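You operate a simulated robot arm through the tools that you are given. There is no shell and no other tool. Be economical: measure what you need, move in short steps, check, and stop when the job is done.

The job below is to be done with a simulated two-armed robot. You get a single attempt, and the scene is never put back.

JOB
Shut the press down: air off, knob to zero, latch on; fold the blue cloth in half.

Only the result counts: the job must be done as asked and must still hold three seconds after the hand-in. Knocking over, shifting, dropping, spilling or breaking anything else fails it. Flat cloth is picked up by pressing the open fingertips on it (5 to 10 N) and closing them slowly along it; thin cloth reads only 2 to 8 mm in the jaws.

ROBOT AND FRAMES
Two 7-joint arms with two-finger parallel grippers on one trunk, on a base that drives. Base frame: it is fixed to the floor where the robot stands at the start and does not move with it; the origin is under the middle of the robot, x ahead of it, y to its left, z up. Units: mm, rad, N and s.
The left shoulder is at the start at [50, 168, 1146], the right one opposite. With the tool pointing down near the work surface each hand reaches from about 200 to 660 mm from the robot's upright axis, wherever it stands, measured 20 degrees to its own side. Places, roughly: black press knob [700, 300, 900]; blue cloth [750, -1250, 750]; orange valve lever [700, -100, 900]; red latch lever [800, 300, 1000]; top of the blue cart [800, -1300, 800]. Payload 1.57 kg a hand.
The tool frame of a hand sits at the grasp point between the pads (the TCP): z along the fingers, y along the line on which they close. The tips reach 30 mm beyond it. The gripper opens to 80 mm. The fingers are 17 mm wide and 12 mm thick; the gripper's body (40 by 82 mm) begins 80 mm behind the TCP.
Orientation is told as [roll, pitch, yaw] about the base's x, y, z axes, in that order, counted from this pose: with the fingers straight down and closing along the base's y, the tool's x points along the base's -x, its y along +y and its z along -z.

CONTROLS
- The arms move only by the tool drive_tool. It takes "left_moves", "right_moves" or both (then of equal length, played together; a hand with none holds still); each is a list that holds one entry, the list of rows, each a list of 7 numbers: the turn, a rotation vector about the base's x, y, z in units of 120 degrees (1.0 is 120 degrees), then the shift along the base's x, y, z in units of 250 mm (1.0 is 250 mm), then the opening in per cent of the stroke, from 0 (shut) to 100 (fully open). In form: [[[wx, wy, wz, dx, dy, dz, jaw], ...]]. A call has 1 to 10 rows; each row is the pose to reach, as a shift and turn from the pose commanded when the call began. A call with a number of a shift or a turn outside -1 to 1 is refused whole. Rows are played at 5 a second. More than 50 mm and 0.15 rad between two rows, or a gripper value outside its range, and nothing of the call is played. A pose out of reach is approached as far as the arm can. The call stops where the force on the tool passes 80 N (or 10 N more than at its start, if that is more) or the arm is blocked; 0.2 s more then pass. Each finger travels about 45 mm/s and halts on what it meets, pressing with about 23 N; the grip force reading is that of the motor and also rises with nothing between the fingers. The clock runs only during rows and for 0.2 s after the last one: add rows that repeat a pose to give the fingers time. It gives the time, the measured TCP pose, the force on the tool (base axes), the opening and the grip force at its end, in the units of the frame above (readings bear some noise), with the torque about the TCP (base axes, N m) and any sound that the robot's microphone picked up, and new pictures: "views" is both (left out), scene, wrist or none (wrist: the cameras of the hands that moved).
- Cameras (640 x 400 px; columns grow to the right, rows downward): "scene" is now at [129.8, 25.5, 1397.7]; the picture's right is [0.27, -0.96, 0.00], its down [-0.18, -0.05, -0.98] and it looks along [0.95, 0.27, -0.18] (base axes); focal length 214 px, centre (320, 200). "left" rides on the left gripper at [72, 7, -122] in its tool frame; the picture's right is [-0.09, 1.00, 0.00], its down [-0.84, -0.08, -0.54] and it looks along [-0.54, -0.05, 0.84] (tool axes); focal length 238 px, centre (320, 200). "right" rides on the right gripper at [72, -7, -122] in its tool frame; the picture's right is [0.09, 1.00, 0.00], its down [-0.84, 0.08, -0.54] and it looks along [-0.54, 0.05, 0.84] (tool axes); focal length 238 px, centre (320, 200).
- move_column(by): slides the trunk up (or, below 0, down) by that many mm; the arms and the scene camera ride with it, the base frame stays. It gives what a move gives, with no picture.
- roll_base(legs): drives the robot by 1 to 6 legs, each [ahead, left, turn to the left] in mm, mm and rad, along the robot's own axes; the way and the turn of a leg run together, so that a leg with both is an arc; at most 1500 mm and 3.142 rad a leg. The arms and the cameras ride along, it lands a little off, and it stops where it bumps. It gives what a move gives, and a new picture of the scene camera.
- aim_head(pan, tilt): turns the head with the scene camera to pan (to the left, within 1.396 rad either way) and tilt (down, from -0.506 to 1.204), counted from straight ahead of the robot. It gives what a move gives, and a new picture of the scene camera.
- measure_at(camera, pixels): for up to 12 pixels [column, row] of the newest picture of that camera ("zoom" is the newest enlarged one), the place [x, y, z] in the base frame of the surface seen there, good to about 2 mm. It takes no simulated time.
- enlarge(camera, box): a new picture of the part [left, top, right, bottom] of that camera's present view, enlarged. It takes no simulated time.
- hand_in(): hands the job in; it is judged then, once.

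Keep the steps short. Do not move on a guess: measure, check each grasp and each placing, and mend mistakes. In all there are 80 turns and 260 pictures (those below and enlarged ones count). Leave the grippers open and the arms clear of the work at the hand-in unless told otherwise, and finish with a single line.

The tools are called after "Request:" as name(argument=value, ...) on one line, values as JSON. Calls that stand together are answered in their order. drive_tool: Moves the arms, as the interface text tells. Its arguments: {"type":"object","properties":{"left_moves":{"type":"array"},"right_moves":{"type":"array"},"views":{"type":"string","enum":["both","scene","wrist","none"]}},"required":[]} The other tools are called the same way: move_column (by) slides the trunk up or down; roll_base (legs) drives the base; aim_head (pan, tilt) turns the head that bears the scene camera; measure_at (camera, pixels) gives the place of the surface under pixels of a picture; enlarge (camera, box) takes an enlarged picture of a part of a camera's view; hand_in () hands the job in.

At the start:

```text
time: 0.0
left_eef_pos: [286.5, 197.5, 1320.5]
left_orientation: [-0.001, -0.001, -0.002]
left_wrist_force: [-0.2, 0.0, -0.2]
left_wrist_torque: [-0.01, -0.02, -0.04]
left_width: 80.1
left_grip_force: 0.1
right_eef_pos: [330.3, -106.7, 1287.9]
right_orientation: [0.0, -0.001, 0.001]
right_wrist_force: [-0.2, 0.1, -0.7]
right_wrist_torque: [-0.01, 0.01, -0.01]
right_width: 80.0
right_grip_force: 0.1
trunk travel left (down, up): [-314.0, 129.0]
robot x, y, heading: [0.9, 0.1, 0.003]
head pan, tilt: [0.279, 0.183]
```

scene: 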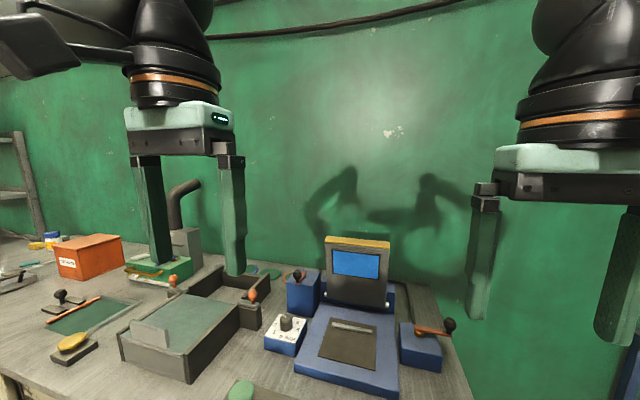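
right: 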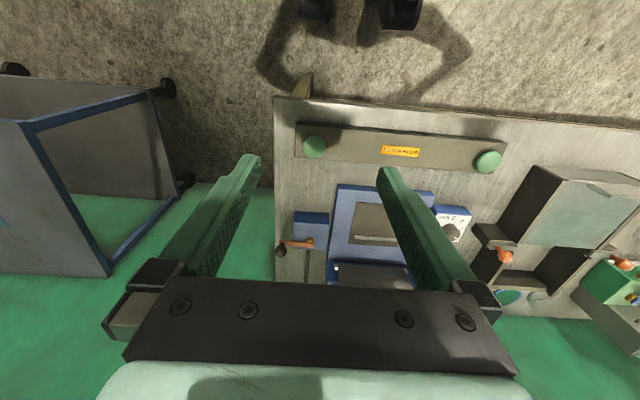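
left: 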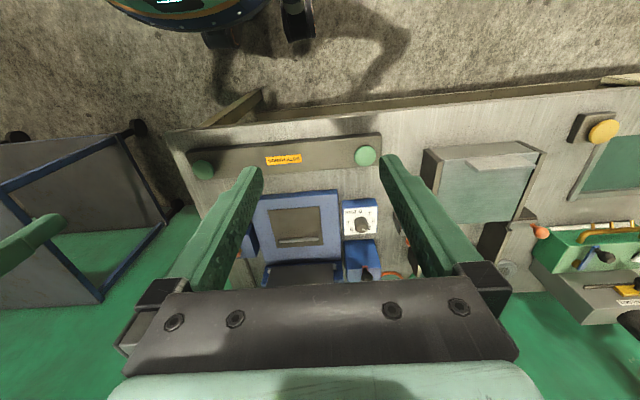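

I see the blue press at about (350,330), with the knob at (286,330), an orange lever at (435,328) and a latch post at (300,285). I'll enlarge and measure these.

Request:
enlarge(camera="scene", box=[230, 225, 470, 400])

Request:
measure_at(camera="scene", pixels=[[286, 320], [286, 335], [418, 330], [449, 325], [435, 331], [300, 273], [303, 290], [290, 278], [420, 350], [345, 345]])

```text
2.29 times, centred on (350, 312) of scene
```

zoom: 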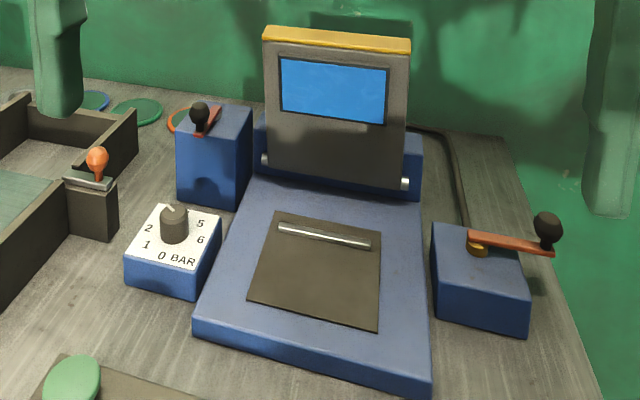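

```text
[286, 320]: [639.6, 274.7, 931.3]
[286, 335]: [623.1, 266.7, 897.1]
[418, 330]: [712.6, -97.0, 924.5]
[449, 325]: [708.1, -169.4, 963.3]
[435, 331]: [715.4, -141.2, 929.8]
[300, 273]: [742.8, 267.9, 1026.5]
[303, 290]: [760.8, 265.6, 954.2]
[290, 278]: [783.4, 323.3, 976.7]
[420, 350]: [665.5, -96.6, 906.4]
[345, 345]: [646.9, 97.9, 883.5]
```

I need a look from above for labels, so I'll tilt the head down.

Request:
aim_head(pan=0.0, tilt=0.65)

Request:
enlarge(camera="right", box=[270, 90, 530, 290])

Request:
enlarge(camera="left", box=[160, 120, 460, 300])

```text
time: 0.9
left_eef_pos: [286.2, 197.1, 1320.0]
left_orientation: [0.0, 0.0, 0.003]
left_wrist_force: [0.1, 0.5, 0.8]
left_wrist_torque: [0.0, -0.01, -0.01]
left_width: 80.2
left_grip_force: 0.0
right_eef_pos: [331.2, -106.8, 1287.3]
right_orientation: [-0.001, 0.0, 0.001]
right_wrist_force: [0.1, 0.5, -0.2]
right_wrist_torque: [-0.04, -0.01, 0.0]
right_width: 80.3
right_grip_force: 0.0
trunk travel left (down, up): [-314.0, 129.0]
robot x, y, heading: [3.1, 2.3, 0.0]
head pan, tilt: [0.0, 0.649]
```

scene: 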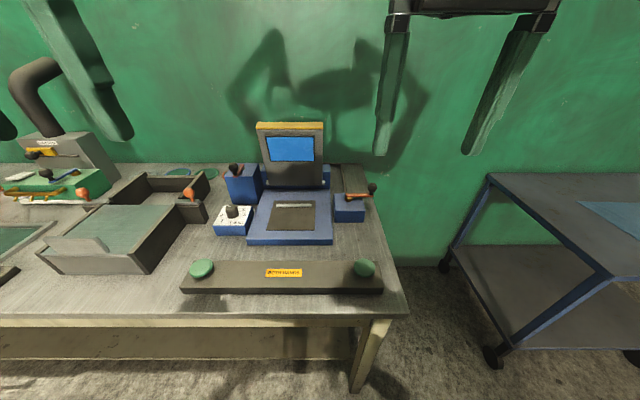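

```text
2.00 times, centred on (400, 190) of right
```

zoom: 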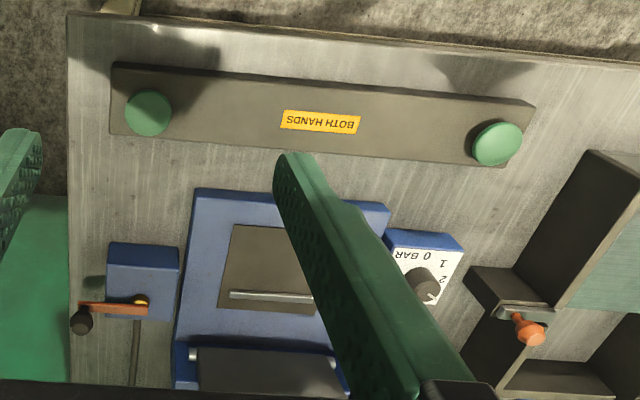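

```text
2.13 times, centred on (310, 210) of left
```

zoom: 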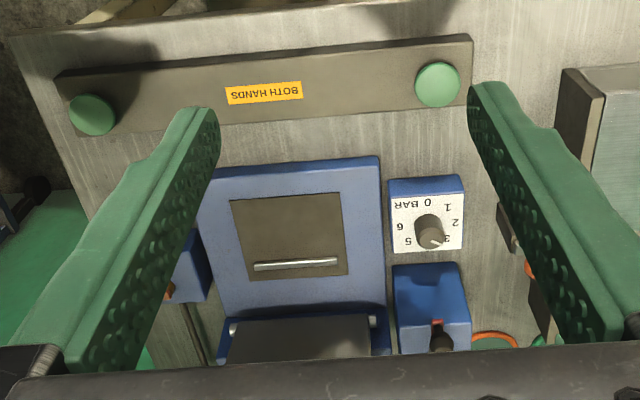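

I'll enlarge the valve, the knob and the latch in the new scene picture.

Request:
enlarge(camera="scene", box=[325, 170, 389, 210])

Request:
enlarge(camera="scene", box=[205, 155, 285, 240])

Request:
enlarge(camera="scene", box=[440, 160, 640, 380])

Request:
measure_at(camera="scene", pixels=[[200, 312], [400, 312], [380, 292], [366, 268], [201, 268]])

```text
10.00 times, centred on (357, 190) of scene
```

zoom: 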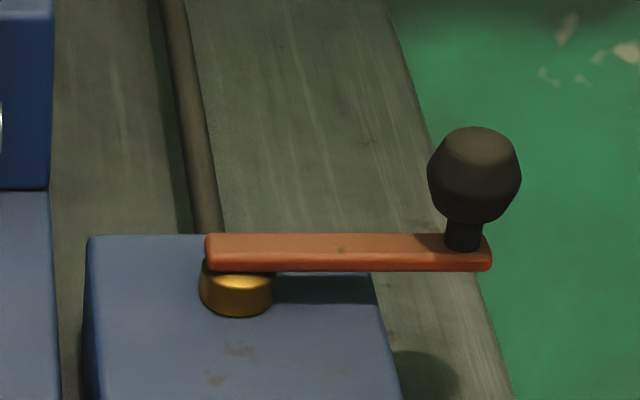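

```text
4.71 times, centred on (245, 198) of scene
```

zoom: 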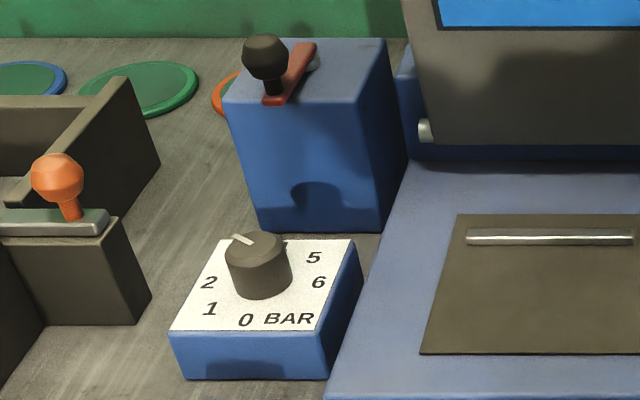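

```text
1.82 times, centred on (540, 270) of scene
```

zoom: 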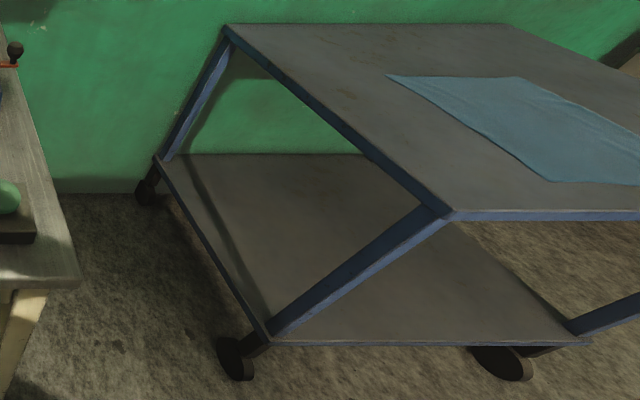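

```text
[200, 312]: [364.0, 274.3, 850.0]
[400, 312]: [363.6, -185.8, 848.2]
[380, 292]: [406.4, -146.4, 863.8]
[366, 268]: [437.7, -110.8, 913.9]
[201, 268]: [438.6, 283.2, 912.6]
```

The table edge is at x≈355 and the controls at x 630–790, so I need to be closer. I'll drive ahead 130 mm.

Request:
roll_base(legs=[[130, 0, 0]])

Request:
aim_head(pan=0.0, tilt=1.1)

```text
time: 2.2
left_eef_pos: [414.6, 197.1, 1320.2]
left_orientation: [0.001, 0.0, 0.002]
left_wrist_force: [0.1, -0.6, -0.2]
left_wrist_torque: [0.03, 0.05, 0.0]
left_width: 80.1
left_grip_force: 0.2
right_eef_pos: [459.8, -106.5, 1287.0]
right_orientation: [0.0, 0.0, -0.002]
right_wrist_force: [-0.1, -0.4, -0.6]
right_wrist_torque: [0.01, 0.01, -0.03]
right_width: 80.2
right_grip_force: 0.0
trunk travel left (down, up): [-314.0, 129.0]
robot x, y, heading: [127.2, 0.6, -0.002]
head pan, tilt: [0.0, 0.649]
```

scene: 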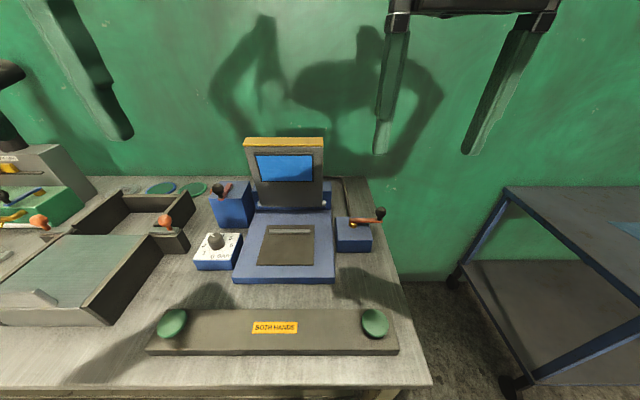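

```text
time: 3.1
left_eef_pos: [413.7, 196.6, 1319.1]
left_orientation: [0.0, 0.0, -0.002]
left_wrist_force: [0.1, -0.2, 0.2]
left_wrist_torque: [0.01, 0.01, 0.01]
left_width: 79.6
left_grip_force: 0.0
right_eef_pos: [457.7, -106.6, 1286.9]
right_orientation: [0.001, 0.0, 0.0]
right_wrist_force: [0.0, 0.4, -0.3]
right_wrist_torque: [0.01, -0.03, -0.01]
right_width: 80.0
right_grip_force: 0.0
trunk travel left (down, up): [-314.0, 129.0]
robot x, y, heading: [125.3, -3.2, 0.0]
head pan, tilt: [0.0, 1.1]
```

scene: 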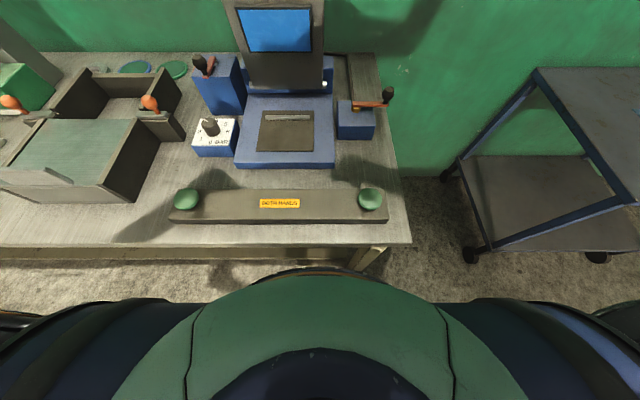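

I'll check where my own base front lies and get closer views of the controls.

Request:
measure_at(camera="scene", pixels=[[310, 268], [310, 276], [310, 300], [200, 248], [389, 95], [355, 104], [203, 62], [212, 125]])

Request:
enlarge(camera="scene", box=[180, 50, 250, 160])

Request:
enlarge(camera="scene", box=[325, 75, 405, 145])

```text
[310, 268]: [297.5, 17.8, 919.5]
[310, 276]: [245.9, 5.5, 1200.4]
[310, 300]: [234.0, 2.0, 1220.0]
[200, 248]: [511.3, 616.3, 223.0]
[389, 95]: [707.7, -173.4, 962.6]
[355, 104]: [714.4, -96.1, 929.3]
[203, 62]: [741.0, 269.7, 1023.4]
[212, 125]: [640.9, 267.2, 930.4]
```

```text
3.64 times, centred on (215, 105) of scene
```

zoom: 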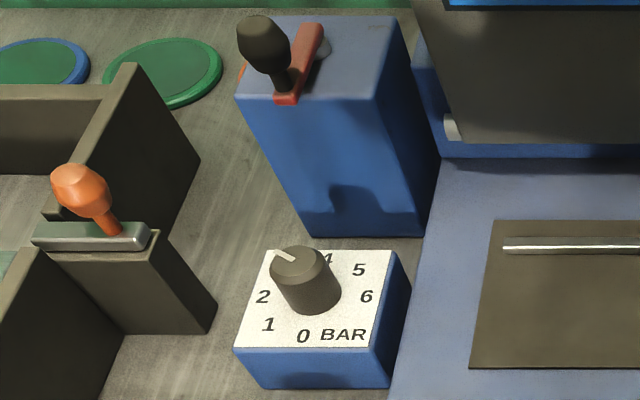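

```text
5.71 times, centred on (365, 110) of scene
```

zoom: 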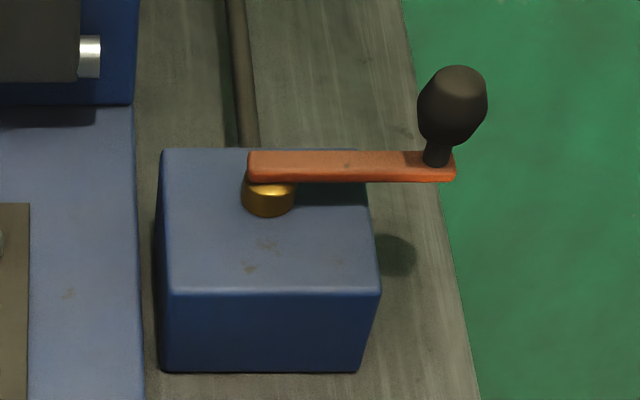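

My torso front is about 60 mm short of the table edge. I'll roll 35 mm more, then hover both hands near the controls to look closely.

Request:
roll_base(legs=[[35, 0, 0]])

Request:
drive_tool(left_moves=[[[0, 0, 0, 0.12, 0.08, -0.1, 100], [0, 0, 0, 0.24, 0.16, -0.2, 100], [0, 0, 0, 0.36, 0.22, -0.3, 100], [0, 0, 0, 0.46, 0.28, -0.4, 100], [0, 0, 0, 0.5, 0.28, -0.4, 100]]], right_moves=[[[0, 0, 0, 0.06, -0.02, -0.15, 100], [0, 0, 0, 0.12, -0.04, -0.3, 100], [0, 0, 0, 0.18, -0.06, -0.45, 100], [0, 0, 0, 0.24, -0.08, -0.55, 100], [0, 0, 0, 0.24, -0.1, -0.55, 100]]], views="wrist")

```text
time: 4.1
left_eef_pos: [429.4, 196.1, 1321.2]
left_orientation: [0.001, -0.001, -0.004]
left_wrist_force: [0.9, 0.4, -0.5]
left_wrist_torque: [0.01, 0.02, 0.0]
left_width: 80.0
left_grip_force: 0.1
right_eef_pos: [473.7, -106.5, 1287.3]
right_orientation: [-0.001, 0.001, -0.006]
right_wrist_force: [-0.3, 0.2, 0.7]
right_wrist_torque: [0.01, -0.01, -0.03]
right_width: 80.1
right_grip_force: 0.0
trunk travel left (down, up): [-314.0, 129.0]
robot x, y, heading: [142.5, 0.5, -0.005]
head pan, tilt: [0.0, 1.1]
stopped in leg 1: the robot was blocked; the commanded pose is now the measured one
```

scene: 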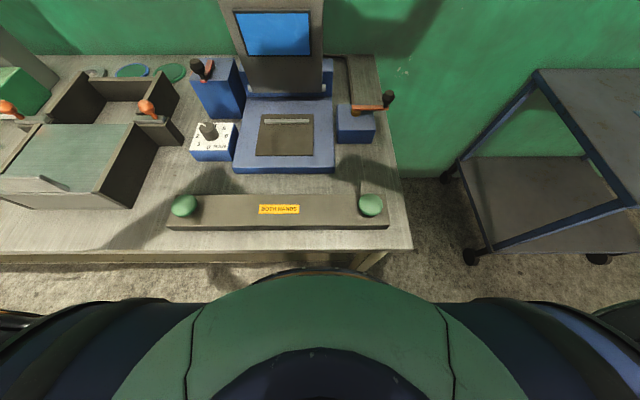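

```text
time: 5.3
left_eef_pos: [554.8, 266.4, 1219.1]
left_orientation: [0.0, 0.001, -0.003]
left_wrist_force: [0.4, -0.1, 0.0]
left_wrist_torque: [0.02, -0.01, -0.02]
left_width: 79.9
left_grip_force: 0.0
right_eef_pos: [533.6, -132.6, 1149.7]
right_orientation: [0.0, 0.0, -0.004]
right_wrist_force: [-0.1, -0.3, 0.8]
right_wrist_torque: [-0.01, 0.0, 0.0]
right_width: 80.1
right_grip_force: 0.0
trunk travel left (down, up): [-314.0, 129.0]
robot x, y, heading: [145.4, 0.0, -0.005]
head pan, tilt: [0.0, 1.1]
```

right: 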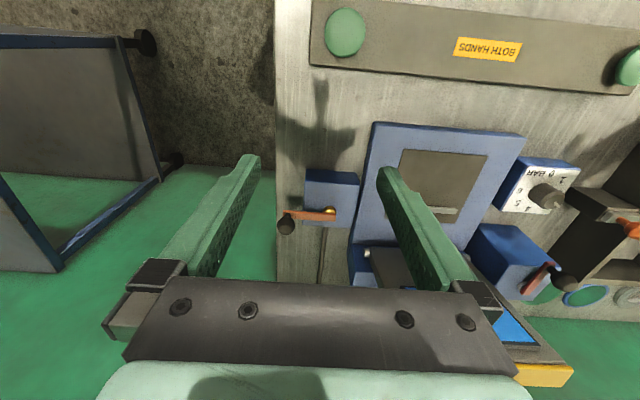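
left: 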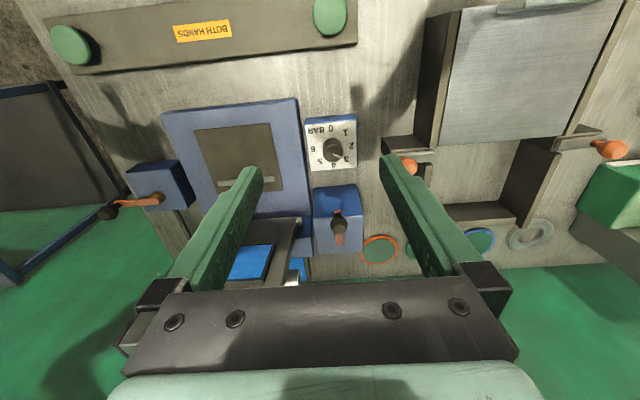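

The base is touching something at x≈143, which leaves enough reach. Next I'll enlarge the latch/knob and the valve.

Request:
enlarge(camera="left", box=[290, 110, 380, 265])

Request:
enlarge(camera="right", box=[270, 160, 370, 240])

Request:
measure_at(camera="left", pixels=[[338, 213], [338, 228], [338, 243], [315, 195], [360, 190], [335, 152], [332, 130], [348, 146]])

Request:
measure_at(camera="right", pixels=[[287, 224], [331, 211], [310, 215], [310, 180], [355, 180], [310, 203], [352, 220], [340, 270]])

```text
2.58 times, centred on (335, 188) of left
```

zoom: 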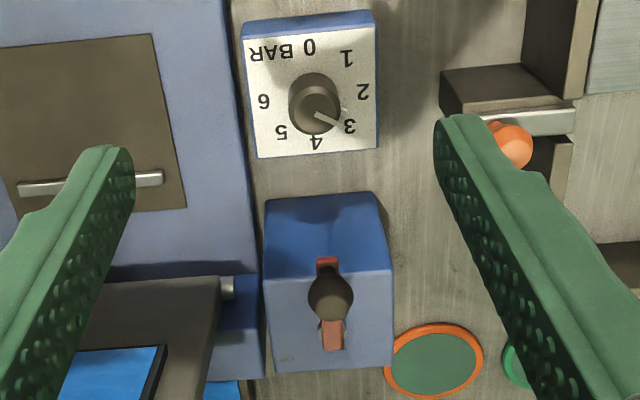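

```text
5.00 times, centred on (320, 200) of right
```

zoom: 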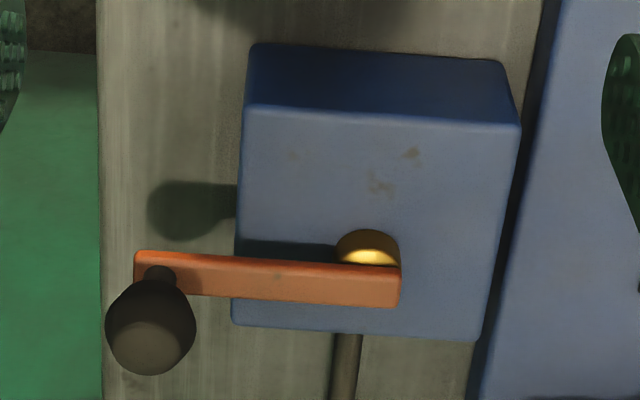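

```text
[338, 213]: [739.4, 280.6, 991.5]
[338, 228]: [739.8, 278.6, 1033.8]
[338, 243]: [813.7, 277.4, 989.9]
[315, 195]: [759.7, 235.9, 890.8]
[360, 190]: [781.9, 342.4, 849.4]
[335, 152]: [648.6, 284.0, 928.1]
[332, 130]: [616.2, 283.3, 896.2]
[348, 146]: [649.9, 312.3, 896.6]
```

```text
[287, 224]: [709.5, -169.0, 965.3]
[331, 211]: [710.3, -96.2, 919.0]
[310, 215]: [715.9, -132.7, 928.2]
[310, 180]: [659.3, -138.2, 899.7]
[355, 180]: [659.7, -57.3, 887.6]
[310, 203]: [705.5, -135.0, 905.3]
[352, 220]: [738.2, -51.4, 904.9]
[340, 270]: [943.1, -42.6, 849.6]
```

I'll take a finer look at the latch from both viewpoints.

Request:
enlarge(camera="left", box=[308, 180, 368, 260])

Request:
enlarge(camera="scene", box=[180, 48, 240, 98])

Request:
enlarge(camera="right", box=[460, 215, 600, 345])

```text
5.00 times, centred on (338, 220) of left
```

zoom: 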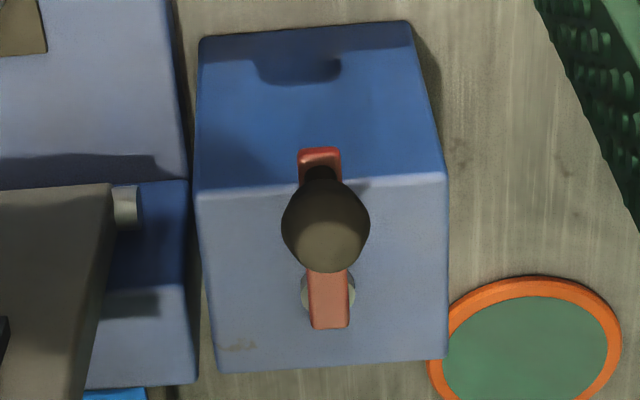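

```text
8.00 times, centred on (210, 73) of scene
```

zoom: 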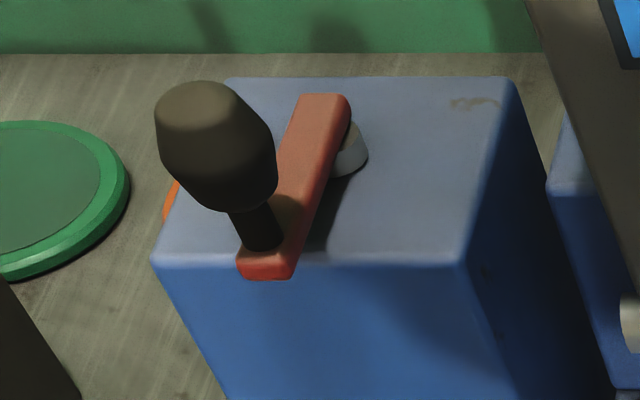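

```text
3.08 times, centred on (530, 280) of right
```

zoom: 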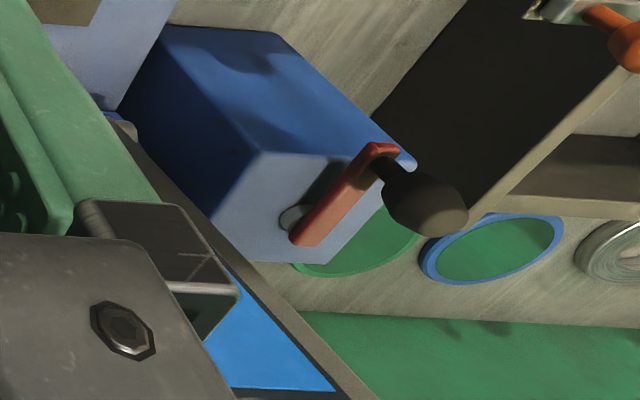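

The picture doesn't show which way is "off", so I'll check the screen and the rest of the room for signs or labels.

Request:
aim_head(pan=0.0, tilt=0.35)

Request:
enlarge(camera="scene", box=[200, 150, 400, 290])

Request:
aim_head(pan=0.9, tilt=0.35)

Request:
aim_head(pan=-0.9, tilt=0.5)

```text
time: 6.4
left_eef_pos: [555.7, 266.5, 1220.2]
left_orientation: [0.0, 0.001, -0.003]
left_wrist_force: [0.5, 0.5, 0.1]
left_wrist_torque: [-0.01, 0.0, 0.02]
left_width: 80.0
left_grip_force: 0.0
right_eef_pos: [534.2, -131.9, 1150.4]
right_orientation: [-0.002, 0.0, -0.004]
right_wrist_force: [0.1, -0.3, -0.6]
right_wrist_torque: [0.0, -0.01, 0.02]
right_width: 79.9
right_grip_force: 0.0
trunk travel left (down, up): [-314.0, 129.0]
robot x, y, heading: [142.4, 1.8, -0.005]
head pan, tilt: [0.0, 0.351]
```

scene: 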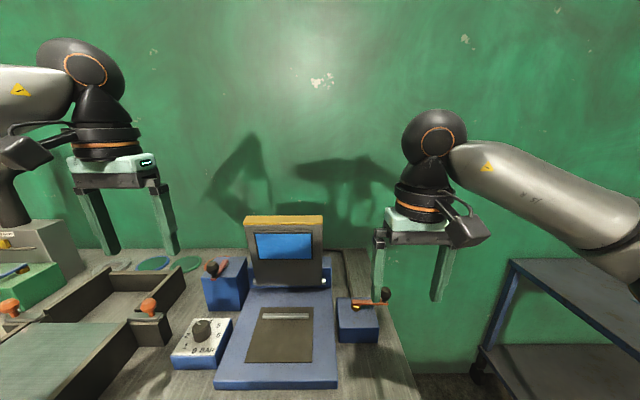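

```text
2.86 times, centred on (300, 220) of scene
```

zoom: 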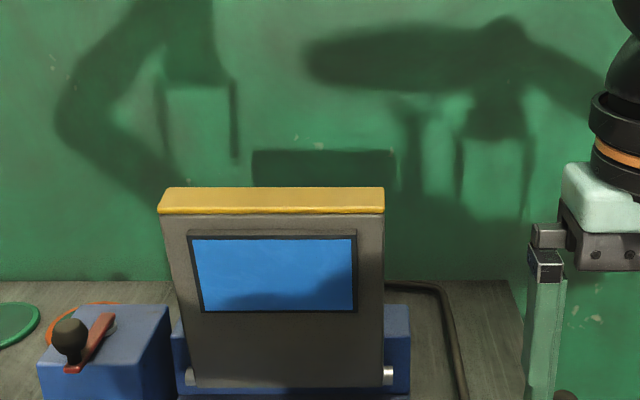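

```text
time: 7.6
left_eef_pos: [554.8, 267.5, 1220.9]
left_orientation: [0.001, 0.0, -0.003]
left_wrist_force: [-0.7, 0.5, 0.3]
left_wrist_torque: [0.01, 0.0, -0.01]
left_width: 79.9
left_grip_force: 0.0
right_eef_pos: [533.5, -132.5, 1148.8]
right_orientation: [-0.001, 0.001, -0.006]
right_wrist_force: [-0.1, -0.4, -0.5]
right_wrist_torque: [-0.01, 0.0, 0.02]
right_width: 79.9
right_grip_force: 0.1
trunk travel left (down, up): [-314.0, 129.0]
robot x, y, heading: [142.7, 1.2, -0.009]
head pan, tilt: [0.901, 0.351]
```

scene: 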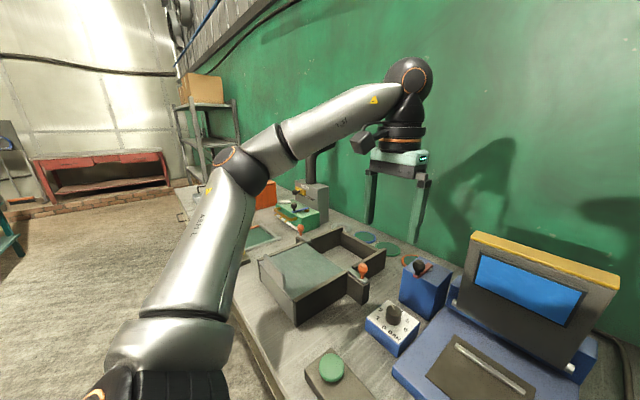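

```text
time: 9.4
left_eef_pos: [555.1, 265.8, 1219.7]
left_orientation: [0.0, 0.003, -0.003]
left_wrist_force: [-0.4, 0.1, 0.4]
left_wrist_torque: [0.02, 0.01, 0.03]
left_width: 80.2
left_grip_force: 0.2
right_eef_pos: [534.3, -131.1, 1149.5]
right_orientation: [-0.002, 0.0, -0.004]
right_wrist_force: [-0.3, 0.5, 0.5]
right_wrist_torque: [0.0, 0.0, 0.0]
right_width: 80.0
right_grip_force: 0.1
trunk travel left (down, up): [-314.0, 129.0]
robot x, y, heading: [142.2, 2.5, -0.008]
head pan, tilt: [-0.901, 0.499]
```

scene: 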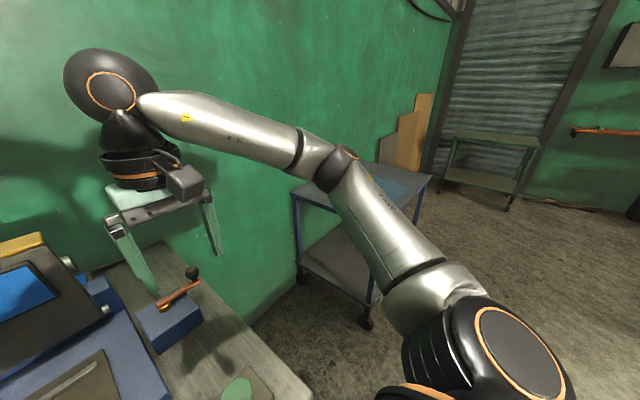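

No signs are visible. I'll take the valve's ball knob at about [709,-170,965] with the right hand: approach above it, then lower with open fingers.

Request:
drive_tool(right_moves=[[[0, 0, 0, 0.14, -0.031, -0.096, 100], [0, 0, 0, 0.28, -0.062, -0.192, 100], [0, 0, 0, 0.42, -0.094, -0.288, 100], [0, 0, 0, 0.56, -0.125, -0.384, 100], [0, 0, 0, 0.7, -0.156, -0.48, 100], [0, 0, 0, 0.7, -0.156, -0.5, 100]]], views="wrist")

Request:
aim_head(pan=-0.1, tilt=0.8)

```text
time: 10.8
left_eef_pos: [553.5, 267.1, 1220.3]
left_orientation: [0.0, 0.001, -0.003]
left_wrist_force: [0.0, -0.4, 0.4]
left_wrist_torque: [0.03, -0.02, 0.01]
left_width: 80.0
left_grip_force: 0.1
right_eef_pos: [708.0, -170.8, 1023.3]
right_orientation: [-0.001, 0.0, -0.004]
right_wrist_force: [-0.5, -0.4, 0.3]
right_wrist_torque: [-0.05, 0.02, 0.0]
right_width: 80.1
right_grip_force: 0.1
trunk travel left (down, up): [-314.0, 129.0]
robot x, y, heading: [143.9, -4.6, -0.008]
head pan, tilt: [-0.901, 0.499]
```

right: 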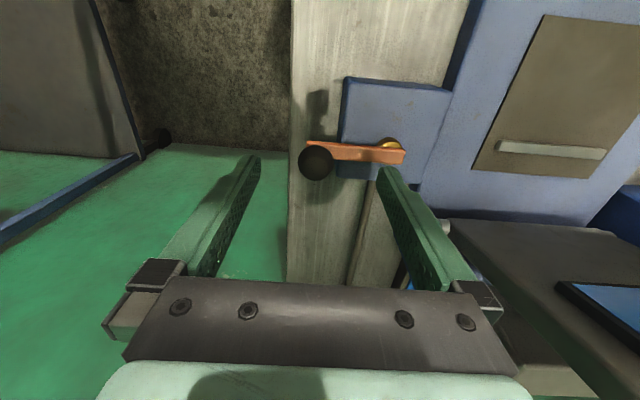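

```text
time: 11.9
left_eef_pos: [554.7, 267.4, 1220.5]
left_orientation: [0.001, 0.004, -0.004]
left_wrist_force: [0.4, -0.6, -0.2]
left_wrist_torque: [-0.02, 0.01, 0.02]
left_width: 80.1
left_grip_force: 0.2
right_eef_pos: [708.3, -171.0, 1024.2]
right_orientation: [-0.001, 0.0, -0.005]
right_wrist_force: [0.1, 0.8, 0.7]
right_wrist_torque: [-0.01, 0.0, 0.03]
right_width: 80.0
right_grip_force: 0.0
trunk travel left (down, up): [-314.0, 129.0]
robot x, y, heading: [141.8, 2.5, -0.007]
head pan, tilt: [-0.099, 0.799]
```

scene: 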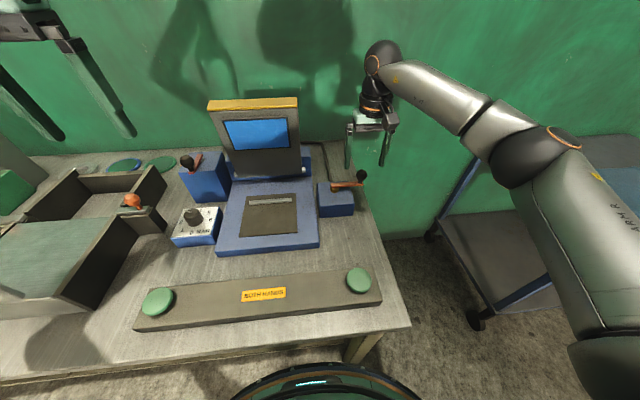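

The ball lies between the fingers. Next I'll lower to z≈970 and close.

Request:
drive_tool(right_moves=[[[0, 0, 0, 0.003, 0, -0.1, 100], [0, 0, 0, 0.006, 0, -0.21, 100], [0, 0, 0, 0.006, 0, -0.21, 60], [0, 0, 0, 0.006, 0, -0.21, 30], [0, 0, 0, 0.006, 0, -0.21, 20], [0, 0, 0, 0.006, 0, -0.21, 20]]], views="wrist")

```text
time: 13.3
left_eef_pos: [555.9, 265.7, 1219.5]
left_orientation: [-0.001, 0.002, -0.003]
left_wrist_force: [-0.5, -0.8, -0.8]
left_wrist_torque: [-0.01, 0.01, 0.01]
left_width: 79.9
left_grip_force: 0.1
right_eef_pos: [709.0, -173.3, 971.1]
right_orientation: [-0.004, 0.001, -0.009]
right_wrist_force: [-0.5, -9.2, -0.4]
right_wrist_torque: [-0.17, 0.06, -0.08]
right_width: 30.1
right_grip_force: 20.4
trunk travel left (down, up): [-314.0, 129.0]
robot x, y, heading: [146.3, 3.5, -0.003]
head pan, tilt: [-0.099, 0.799]
```

right: 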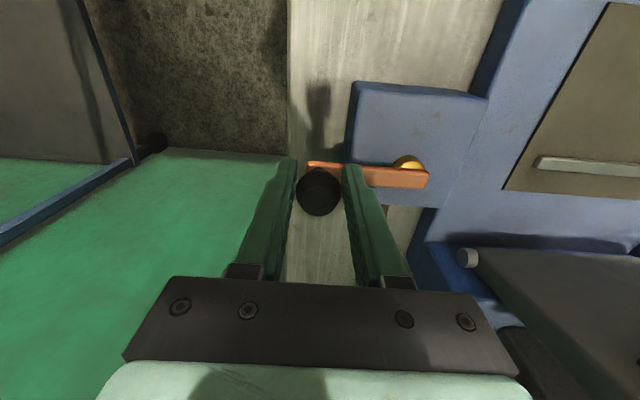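

The ball is gripped (30 mm). I'll probe which way is free, going first 12 mm toward -x and reading the force.

Request:
drive_tool(right_moves=[[[0, 0, 0, -0.03, -0.012, 0, 20], [0, 0, 0, -0.056, -0.01, 0, 20], [0, 0, 0, -0.056, -0.01, 0, 20]]], views="none")

```text
time: 14.1
left_eef_pos: [555.1, 266.6, 1220.2]
left_orientation: [-0.001, 0.0, -0.004]
left_wrist_force: [0.2, -0.6, 0.3]
left_wrist_torque: [0.01, 0.01, 0.01]
left_width: 80.1
left_grip_force: 0.1
right_eef_pos: [695.3, -172.6, 971.7]
right_orientation: [-0.001, 0.002, -0.005]
right_wrist_force: [-0.4, -2.3, -2.1]
right_wrist_torque: [0.0, -0.32, -0.05]
right_width: 28.4
right_grip_force: 38.8
trunk travel left (down, up): [-314.0, 129.0]
robot x, y, heading: [138.8, 1.7, -0.008]
head pan, tilt: [-0.099, 0.799]
```

There was hardly any force, so I'll check whether the lever followed or the grip slid.

Request:
enlarge(camera="right", box=[260, 60, 460, 230])

```text
2.35 times, centred on (360, 145) of right
```

zoom: 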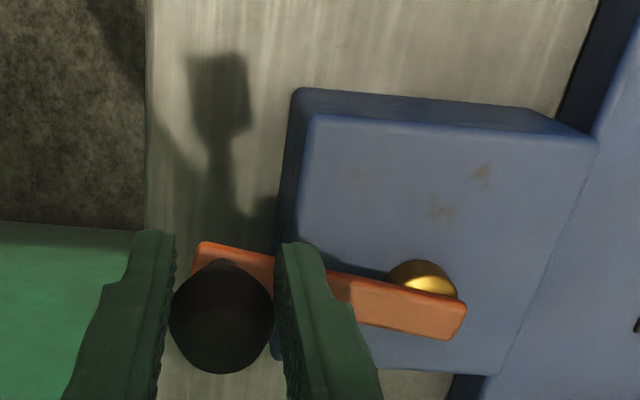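

The lever follows freely toward -x. I'll test the other side, back past the start by about 14 mm toward +x.

Request:
drive_tool(right_moves=[[[0, 0, 0, 0.03, 0.0, 0, 20], [0, 0, 0, 0.056, 0.0, 0, 20], [0, 0, 0, 0.085, 0.0, 0, 20], [0, 0, 0, 0.112, 0.0, 0, 20], [0, 0, 0, 0.112, 0.0, 0, 20]]], views="wrist")

```text
time: 15.0
left_eef_pos: [551.5, 264.9, 1221.4]
left_orientation: [0.0, 0.0, -0.005]
left_wrist_force: [0.6, -0.9, 0.0]
left_wrist_torque: [0.0, 0.0, -0.01]
left_width: 80.0
left_grip_force: 0.0
right_eef_pos: [704.5, -173.0, 967.7]
right_orientation: [-0.011, 0.055, 0.001]
right_wrist_force: [-20.2, -3.9, 3.6]
right_wrist_torque: [-0.05, 0.25, -0.11]
right_width: 22.0
right_grip_force: 3.7
trunk travel left (down, up): [-314.0, 129.0]
robot x, y, heading: [141.2, 2.6, -0.008]
head pan, tilt: [-0.099, 0.799]
stopped in row 4 (right hand): the force on the tool passed its limit at 84 N (the readings are from after the stop); the commanded pose is now the measured one
```

right: 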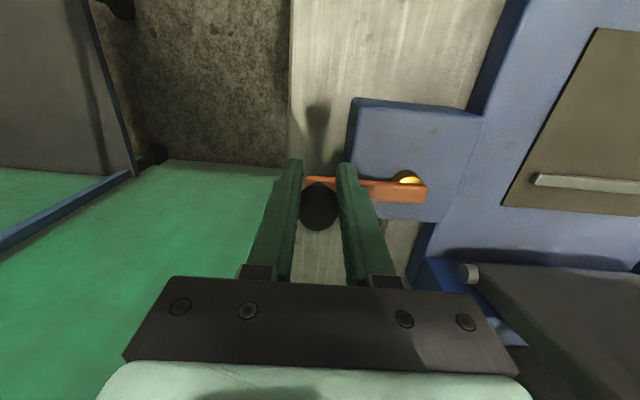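

There is a hard stop: the start position is one end, and the lever turns only toward -x. I'll re-seat the grip, squared up on the ball.

Request:
drive_tool(right_moves=[[[0.005, -0.026, 0, 0.0, 0.0, 0.012, 70], [0.005, -0.026, 0, 0.018, 0.008, 0.012, 70], [0.005, -0.026, 0, 0.018, 0.008, 0.012, 30], [0.005, -0.026, 0, 0.018, 0.008, 0.012, 30], [0.005, -0.026, 0, 0.018, 0.008, 0.012, 30]]], views="wrist")

```text
time: 16.2
left_eef_pos: [554.0, 264.4, 1220.2]
left_orientation: [0.003, 0.001, -0.006]
left_wrist_force: [0.5, -0.2, -0.3]
left_wrist_torque: [-0.04, 0.03, -0.05]
left_width: 80.1
left_grip_force: 0.0
right_eef_pos: [711.1, -174.2, 969.9]
right_orientation: [0.003, -0.004, -0.001]
right_wrist_force: [1.1, -13.6, 2.1]
right_wrist_torque: [-0.31, -0.15, -0.19]
right_width: 30.7
right_grip_force: 23.5
trunk travel left (down, up): [-314.0, 129.0]
robot x, y, heading: [140.4, -2.1, -0.003]
head pan, tilt: [-0.099, 0.799]
```

right: 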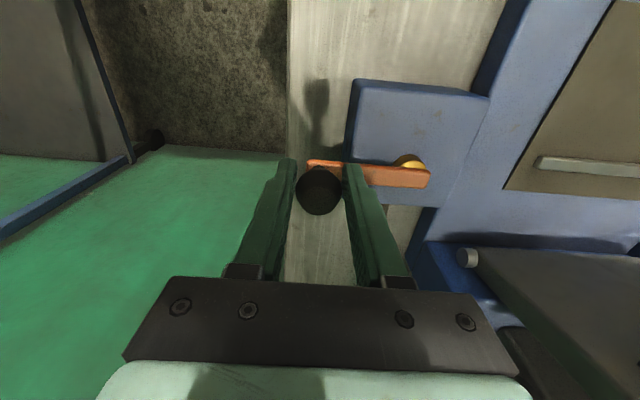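

The grip is good. Now I'll swing the lever along its arc about [711,-96] toward -x, listening for sounds.

Request:
drive_tool(right_moves=[[[0, 0, 0, -0.073, -0.001, 0, 30], [0, 0, 0, -0.148, 0.03, 0, 30], [0, 0, 0, -0.213, 0.079, 0, 30], [0, 0, 0, -0.262, 0.144, 0, 30]]], views="wrist")

```text
time: 17.2
left_eef_pos: [552.3, 264.4, 1222.4]
left_orientation: [0.001, -0.001, -0.001]
left_wrist_force: [0.0, -0.4, -0.9]
left_wrist_torque: [0.0, -0.01, -0.02]
left_width: 80.0
left_grip_force: 0.1
right_eef_pos: [641.9, -136.5, 970.4]
right_orientation: [0.001, 0.002, 0.003]
right_wrist_force: [-18.7, -15.0, 0.4]
right_wrist_torque: [-0.23, 0.28, -0.5]
right_width: 37.5
right_grip_force: 7.5
trunk travel left (down, up): [-314.0, 129.0]
robot x, y, heading: [139.9, -1.7, -0.008]
head pan, tilt: [-0.099, 0.799]
```

right: 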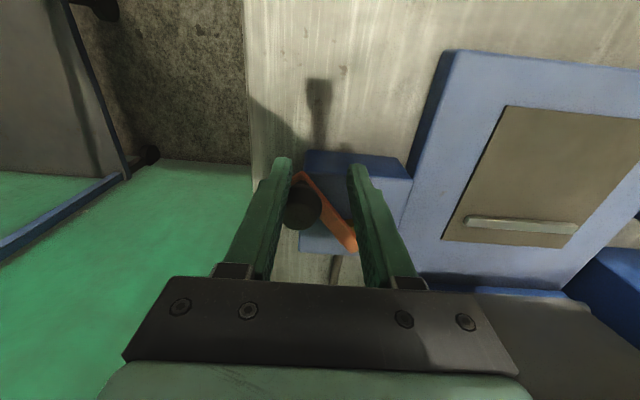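

The lever is at about 55°, and the jaws have spread to 37 mm. I'll look at where the ball and fingers are before going on.

Request:
enlarge(camera="right", box=[230, 130, 420, 290])

Request:
measure_at(camera="right", pixels=[[303, 205], [302, 176], [350, 243], [335, 215], [280, 165], [358, 175]])

```text
2.50 times, centred on (325, 210) of right
```

zoom: 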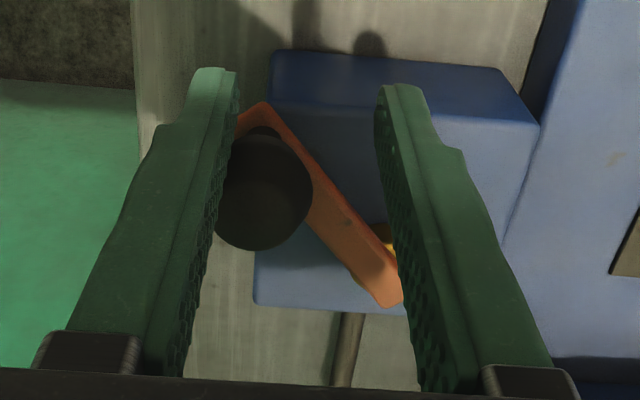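

```text
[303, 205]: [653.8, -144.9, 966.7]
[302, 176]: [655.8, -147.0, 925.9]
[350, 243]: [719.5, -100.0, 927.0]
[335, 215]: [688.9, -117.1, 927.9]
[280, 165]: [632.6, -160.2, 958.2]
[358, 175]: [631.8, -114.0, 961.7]
```

The ball lags behind the fingers: it is at (656,-147) and the fingers are at x≈642. I'll open, re-centre on it, close and continue the arc more slowly.

Request:
drive_tool(right_moves=[[[0, 0, 0, 0.0, 0.0, 0, 80], [0, 0, 0, 0.046, -0.046, 0, 80], [0, 0, 0, 0.046, -0.046, 0, 20], [0, 0, 0, 0.046, -0.046, 0, 20], [0, 0, 0, 0.046, -0.046, 0, 20], [0, 0, 0, 0.028, -0.017, 0, 20], [0, 0, 0, 0.01, 0.012, 0, 20], [0, 0, 0, -0.005, 0.05, 0, 20], [0, 0, 0, -0.018, 0.088, 0, 20]]], views="wrist")

```text
time: 19.2
left_eef_pos: [553.3, 265.7, 1219.8]
left_orientation: [-0.001, 0.001, -0.007]
left_wrist_force: [-0.4, 0.0, 0.2]
left_wrist_torque: [0.02, 0.02, 0.0]
left_width: 80.0
left_grip_force: 0.1
right_eef_pos: [641.1, -111.6, 969.4]
right_orientation: [0.005, -0.005, 0.003]
right_wrist_force: [-1.4, -6.8, 1.5]
right_wrist_torque: [-0.29, 0.12, -0.48]
right_width: 29.9
right_grip_force: 40.1
trunk travel left (down, up): [-314.0, 129.0]
robot x, y, heading: [142.4, 3.3, -0.0]
head pan, tilt: [-0.099, 0.799]
```

right: 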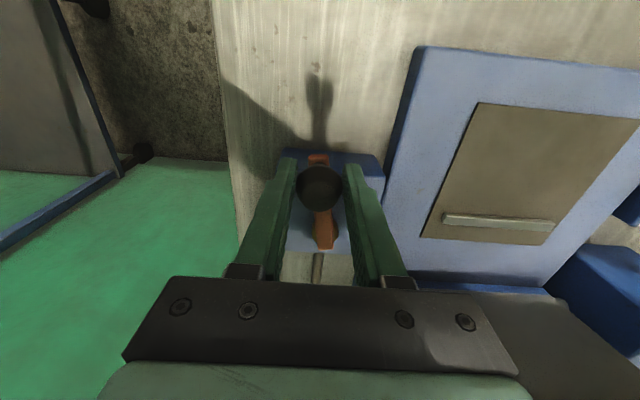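

Good, the lever is at about 78°. I'll continue gently to the end stop.

Request:
drive_tool(right_moves=[[[0, 0, 0, -0.008, 0.03, 0, 20], [0, 0, 0, -0.012, 0.06, 0, 20], [0, 0, 0, -0.013, 0.08, 0, 20], [0, 0, 0, -0.013, 0.1, 0, 20], [0, 0, 0, -0.013, 0.1, 0, 20]]], views="wrist")

```text
time: 20.4
left_eef_pos: [554.0, 261.6, 1222.0]
left_orientation: [0.004, 0.001, -0.003]
left_wrist_force: [0.5, 0.4, -0.7]
left_wrist_torque: [0.0, -0.02, 0.02]
left_width: 80.0
left_grip_force: 0.1
right_eef_pos: [637.7, -98.1, 969.4]
right_orientation: [-0.01, -0.003, -0.008]
right_wrist_force: [-5.2, -41.4, 4.2]
right_wrist_torque: [-0.55, -0.38, -0.5]
right_width: 30.2
right_grip_force: 39.3
trunk travel left (down, up): [-314.0, 129.0]
robot x, y, heading: [141.3, -1.2, -0.005]
head pan, tilt: [-0.099, 0.799]
```

right: 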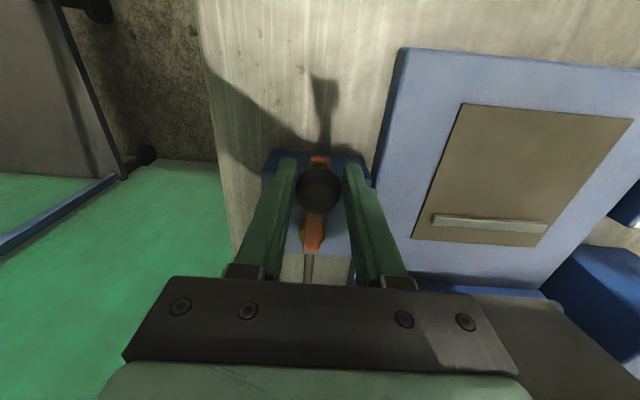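

I reached the other end stop: the lever points toward me, in line with the hose, and there was no sound. I'll release, lift, and look at the whole press for any change.

Request:
drive_tool(right_moves=[[[0, 0, 0, 0, -0.02, 0, 50], [0, 0, 0, 0, -0.02, 0, 100], [0, 0, 0, 0, -0.02, 0.1, 100], [0, 0, 0, 0, -0.02, 0.28, 100], [0, 0, 0, 0, -0.1, 0.44, 100], [0, 0, 0, -0.1, -0.2, 0.56, 100]]], views="both")

Request:
enlarge(camera="scene", box=[150, 90, 390, 260])

```text
time: 21.8
left_eef_pos: [553.0, 265.7, 1219.8]
left_orientation: [-0.001, -0.001, -0.006]
left_wrist_force: [-1.1, 0.2, -0.4]
left_wrist_torque: [0.01, 0.03, -0.01]
left_width: 79.9
left_grip_force: 0.0
right_eef_pos: [612.8, -136.9, 1111.0]
right_orientation: [0.003, -0.005, 0.005]
right_wrist_force: [0.0, -0.3, 0.8]
right_wrist_torque: [0.02, -0.01, 0.01]
right_width: 79.9
right_grip_force: 0.0
trunk travel left (down, up): [-314.0, 129.0]
robot x, y, heading: [143.5, 0.5, -0.001]
head pan, tilt: [-0.099, 0.799]
```

scene: 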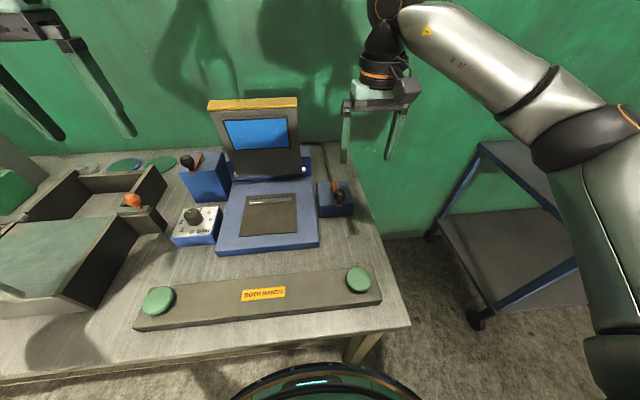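
right: 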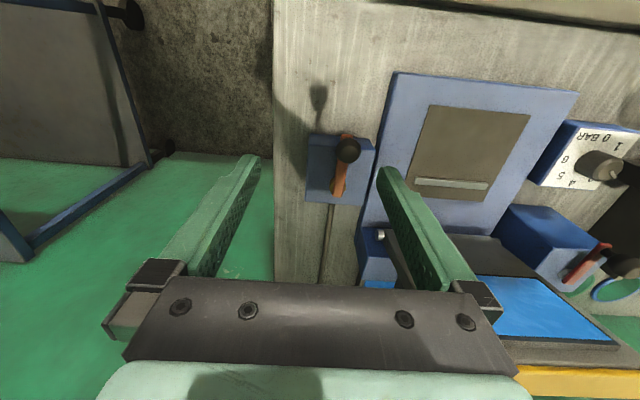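

```text
2.35 times, centred on (270, 175) of scene
```

zoom: 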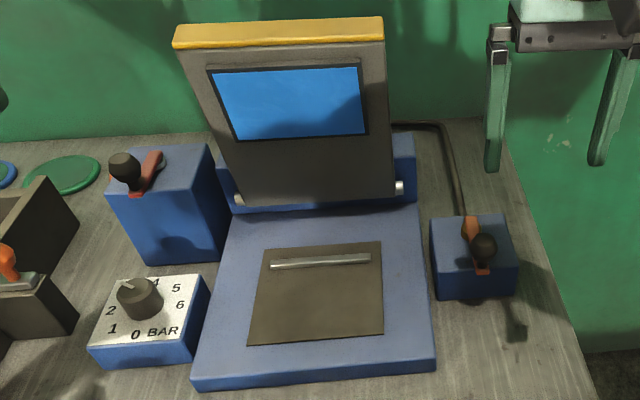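

Nothing visible changed. Before the latch, I'll measure the lid edge and the latch geometry for clearance.

Request:
measure_at(camera="zoom", pixels=[[178, 48], [190, 60], [225, 180], [237, 200], [125, 165], [138, 190], [155, 157], [163, 165], [205, 150], [110, 195], [470, 225], [483, 245]])

Request:
measure_at(camera="left", pixels=[[338, 212], [338, 224], [338, 236], [338, 244], [300, 230], [318, 250], [360, 240]])

```text
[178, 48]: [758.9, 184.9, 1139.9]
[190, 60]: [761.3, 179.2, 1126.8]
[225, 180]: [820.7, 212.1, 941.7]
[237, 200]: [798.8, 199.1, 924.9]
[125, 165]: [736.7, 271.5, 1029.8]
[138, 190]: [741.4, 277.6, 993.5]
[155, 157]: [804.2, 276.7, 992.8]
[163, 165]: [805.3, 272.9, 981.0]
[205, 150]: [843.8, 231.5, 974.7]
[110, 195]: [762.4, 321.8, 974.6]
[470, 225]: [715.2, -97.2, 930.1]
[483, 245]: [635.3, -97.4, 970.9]
```

```text
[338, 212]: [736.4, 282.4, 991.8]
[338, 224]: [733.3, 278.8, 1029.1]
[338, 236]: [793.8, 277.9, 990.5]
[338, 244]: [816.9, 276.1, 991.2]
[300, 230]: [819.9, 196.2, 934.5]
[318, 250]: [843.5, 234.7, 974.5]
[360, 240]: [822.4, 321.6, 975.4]
```

The lid's left edge is at y≈185 and it rises to z 1140, so the left hand needs to lean away from it. I'll approach above the latch ball (738,279) rolled -0.35 rad.

Request:
drive_tool(left_moves=[[[-0.03, 0, 0, 0.12, 0.02, -0.05, 100], [-0.06, 0, 0, 0.26, 0.03, -0.12, 100], [-0.09, 0, 0, 0.4, 0.045, -0.2, 100], [-0.12, 0, 0, 0.53, 0.06, -0.29, 100], [-0.15, 0, 0, 0.66, 0.08, -0.39, 100], [-0.167, 0, 0, 0.736, 0.1, -0.52, 100]]], views="both")

```text
time: 23.2
left_eef_pos: [731.1, 289.0, 1096.8]
left_orientation: [-0.343, 0.0, -0.006]
left_wrist_force: [-1.2, -0.2, 0.3]
left_wrist_torque: [0.02, -0.06, 0.01]
left_width: 80.0
left_grip_force: 0.0
left hand out of reach, approached as far as the arm can: row 6
right_eef_pos: [612.8, -136.5, 1110.6]
right_orientation: [0.003, -0.005, 0.004]
right_wrist_force: [-0.4, 1.2, -0.8]
right_wrist_torque: [0.0, 0.0, 0.02]
right_width: 80.1
right_grip_force: 0.1
trunk travel left (down, up): [-314.0, 129.0]
robot x, y, heading: [141.8, -3.4, -0.004]
head pan, tilt: [-0.099, 0.799]
```

scene: 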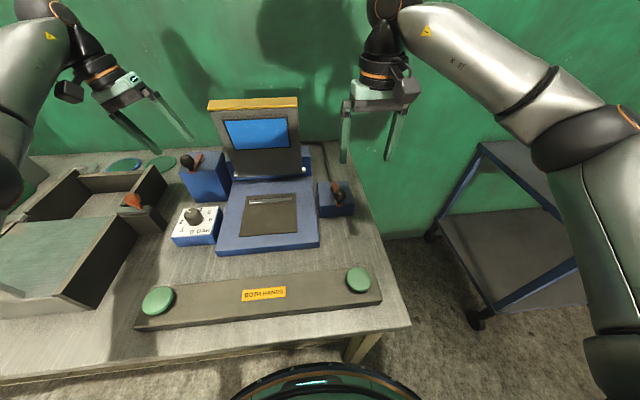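
left: 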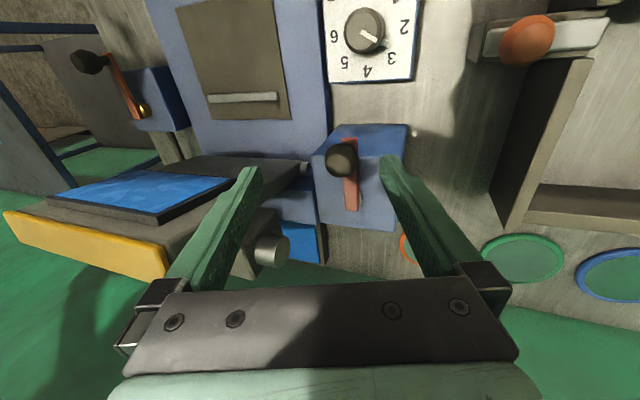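

The hand is at its reach limit when vertical. I'll pitch the fingers forward by 0.5 rad and back off to a pre-grasp along that direction.

Request:
drive_tool(left_moves=[[[0, -0.06, 0, -0.03, 0.0, 0, 100], [0, -0.12, 0, -0.06, 0.01, 0, 100], [0, -0.18, 0, -0.09, 0.02, -0.03, 100], [0, -0.239, 0, -0.1, 0.03, -0.08, 100], [0, -0.239, 0, -0.1, 0.03, -0.09, 100]]], views="wrist")

```text
time: 24.4
left_eef_pos: [705.1, 297.2, 1074.1]
left_orientation: [-0.348, -0.502, -0.004]
left_wrist_force: [-0.5, 0.7, 0.2]
left_wrist_torque: [0.03, -0.03, 0.01]
left_width: 80.1
left_grip_force: 0.0
right_eef_pos: [615.0, -137.8, 1110.3]
right_orientation: [0.003, -0.006, 0.004]
right_wrist_force: [-0.3, -0.1, -0.2]
right_wrist_torque: [0.0, 0.0, 0.01]
right_width: 80.1
right_grip_force: 0.0
trunk travel left (down, up): [-314.0, 129.0]
robot x, y, heading: [141.3, -0.1, -0.006]
head pan, tilt: [-0.099, 0.799]
```

left: 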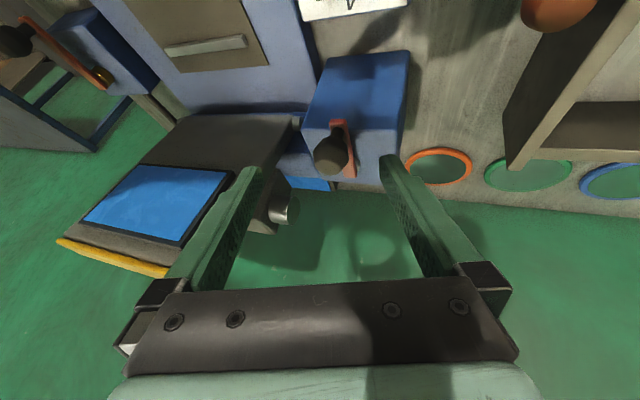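

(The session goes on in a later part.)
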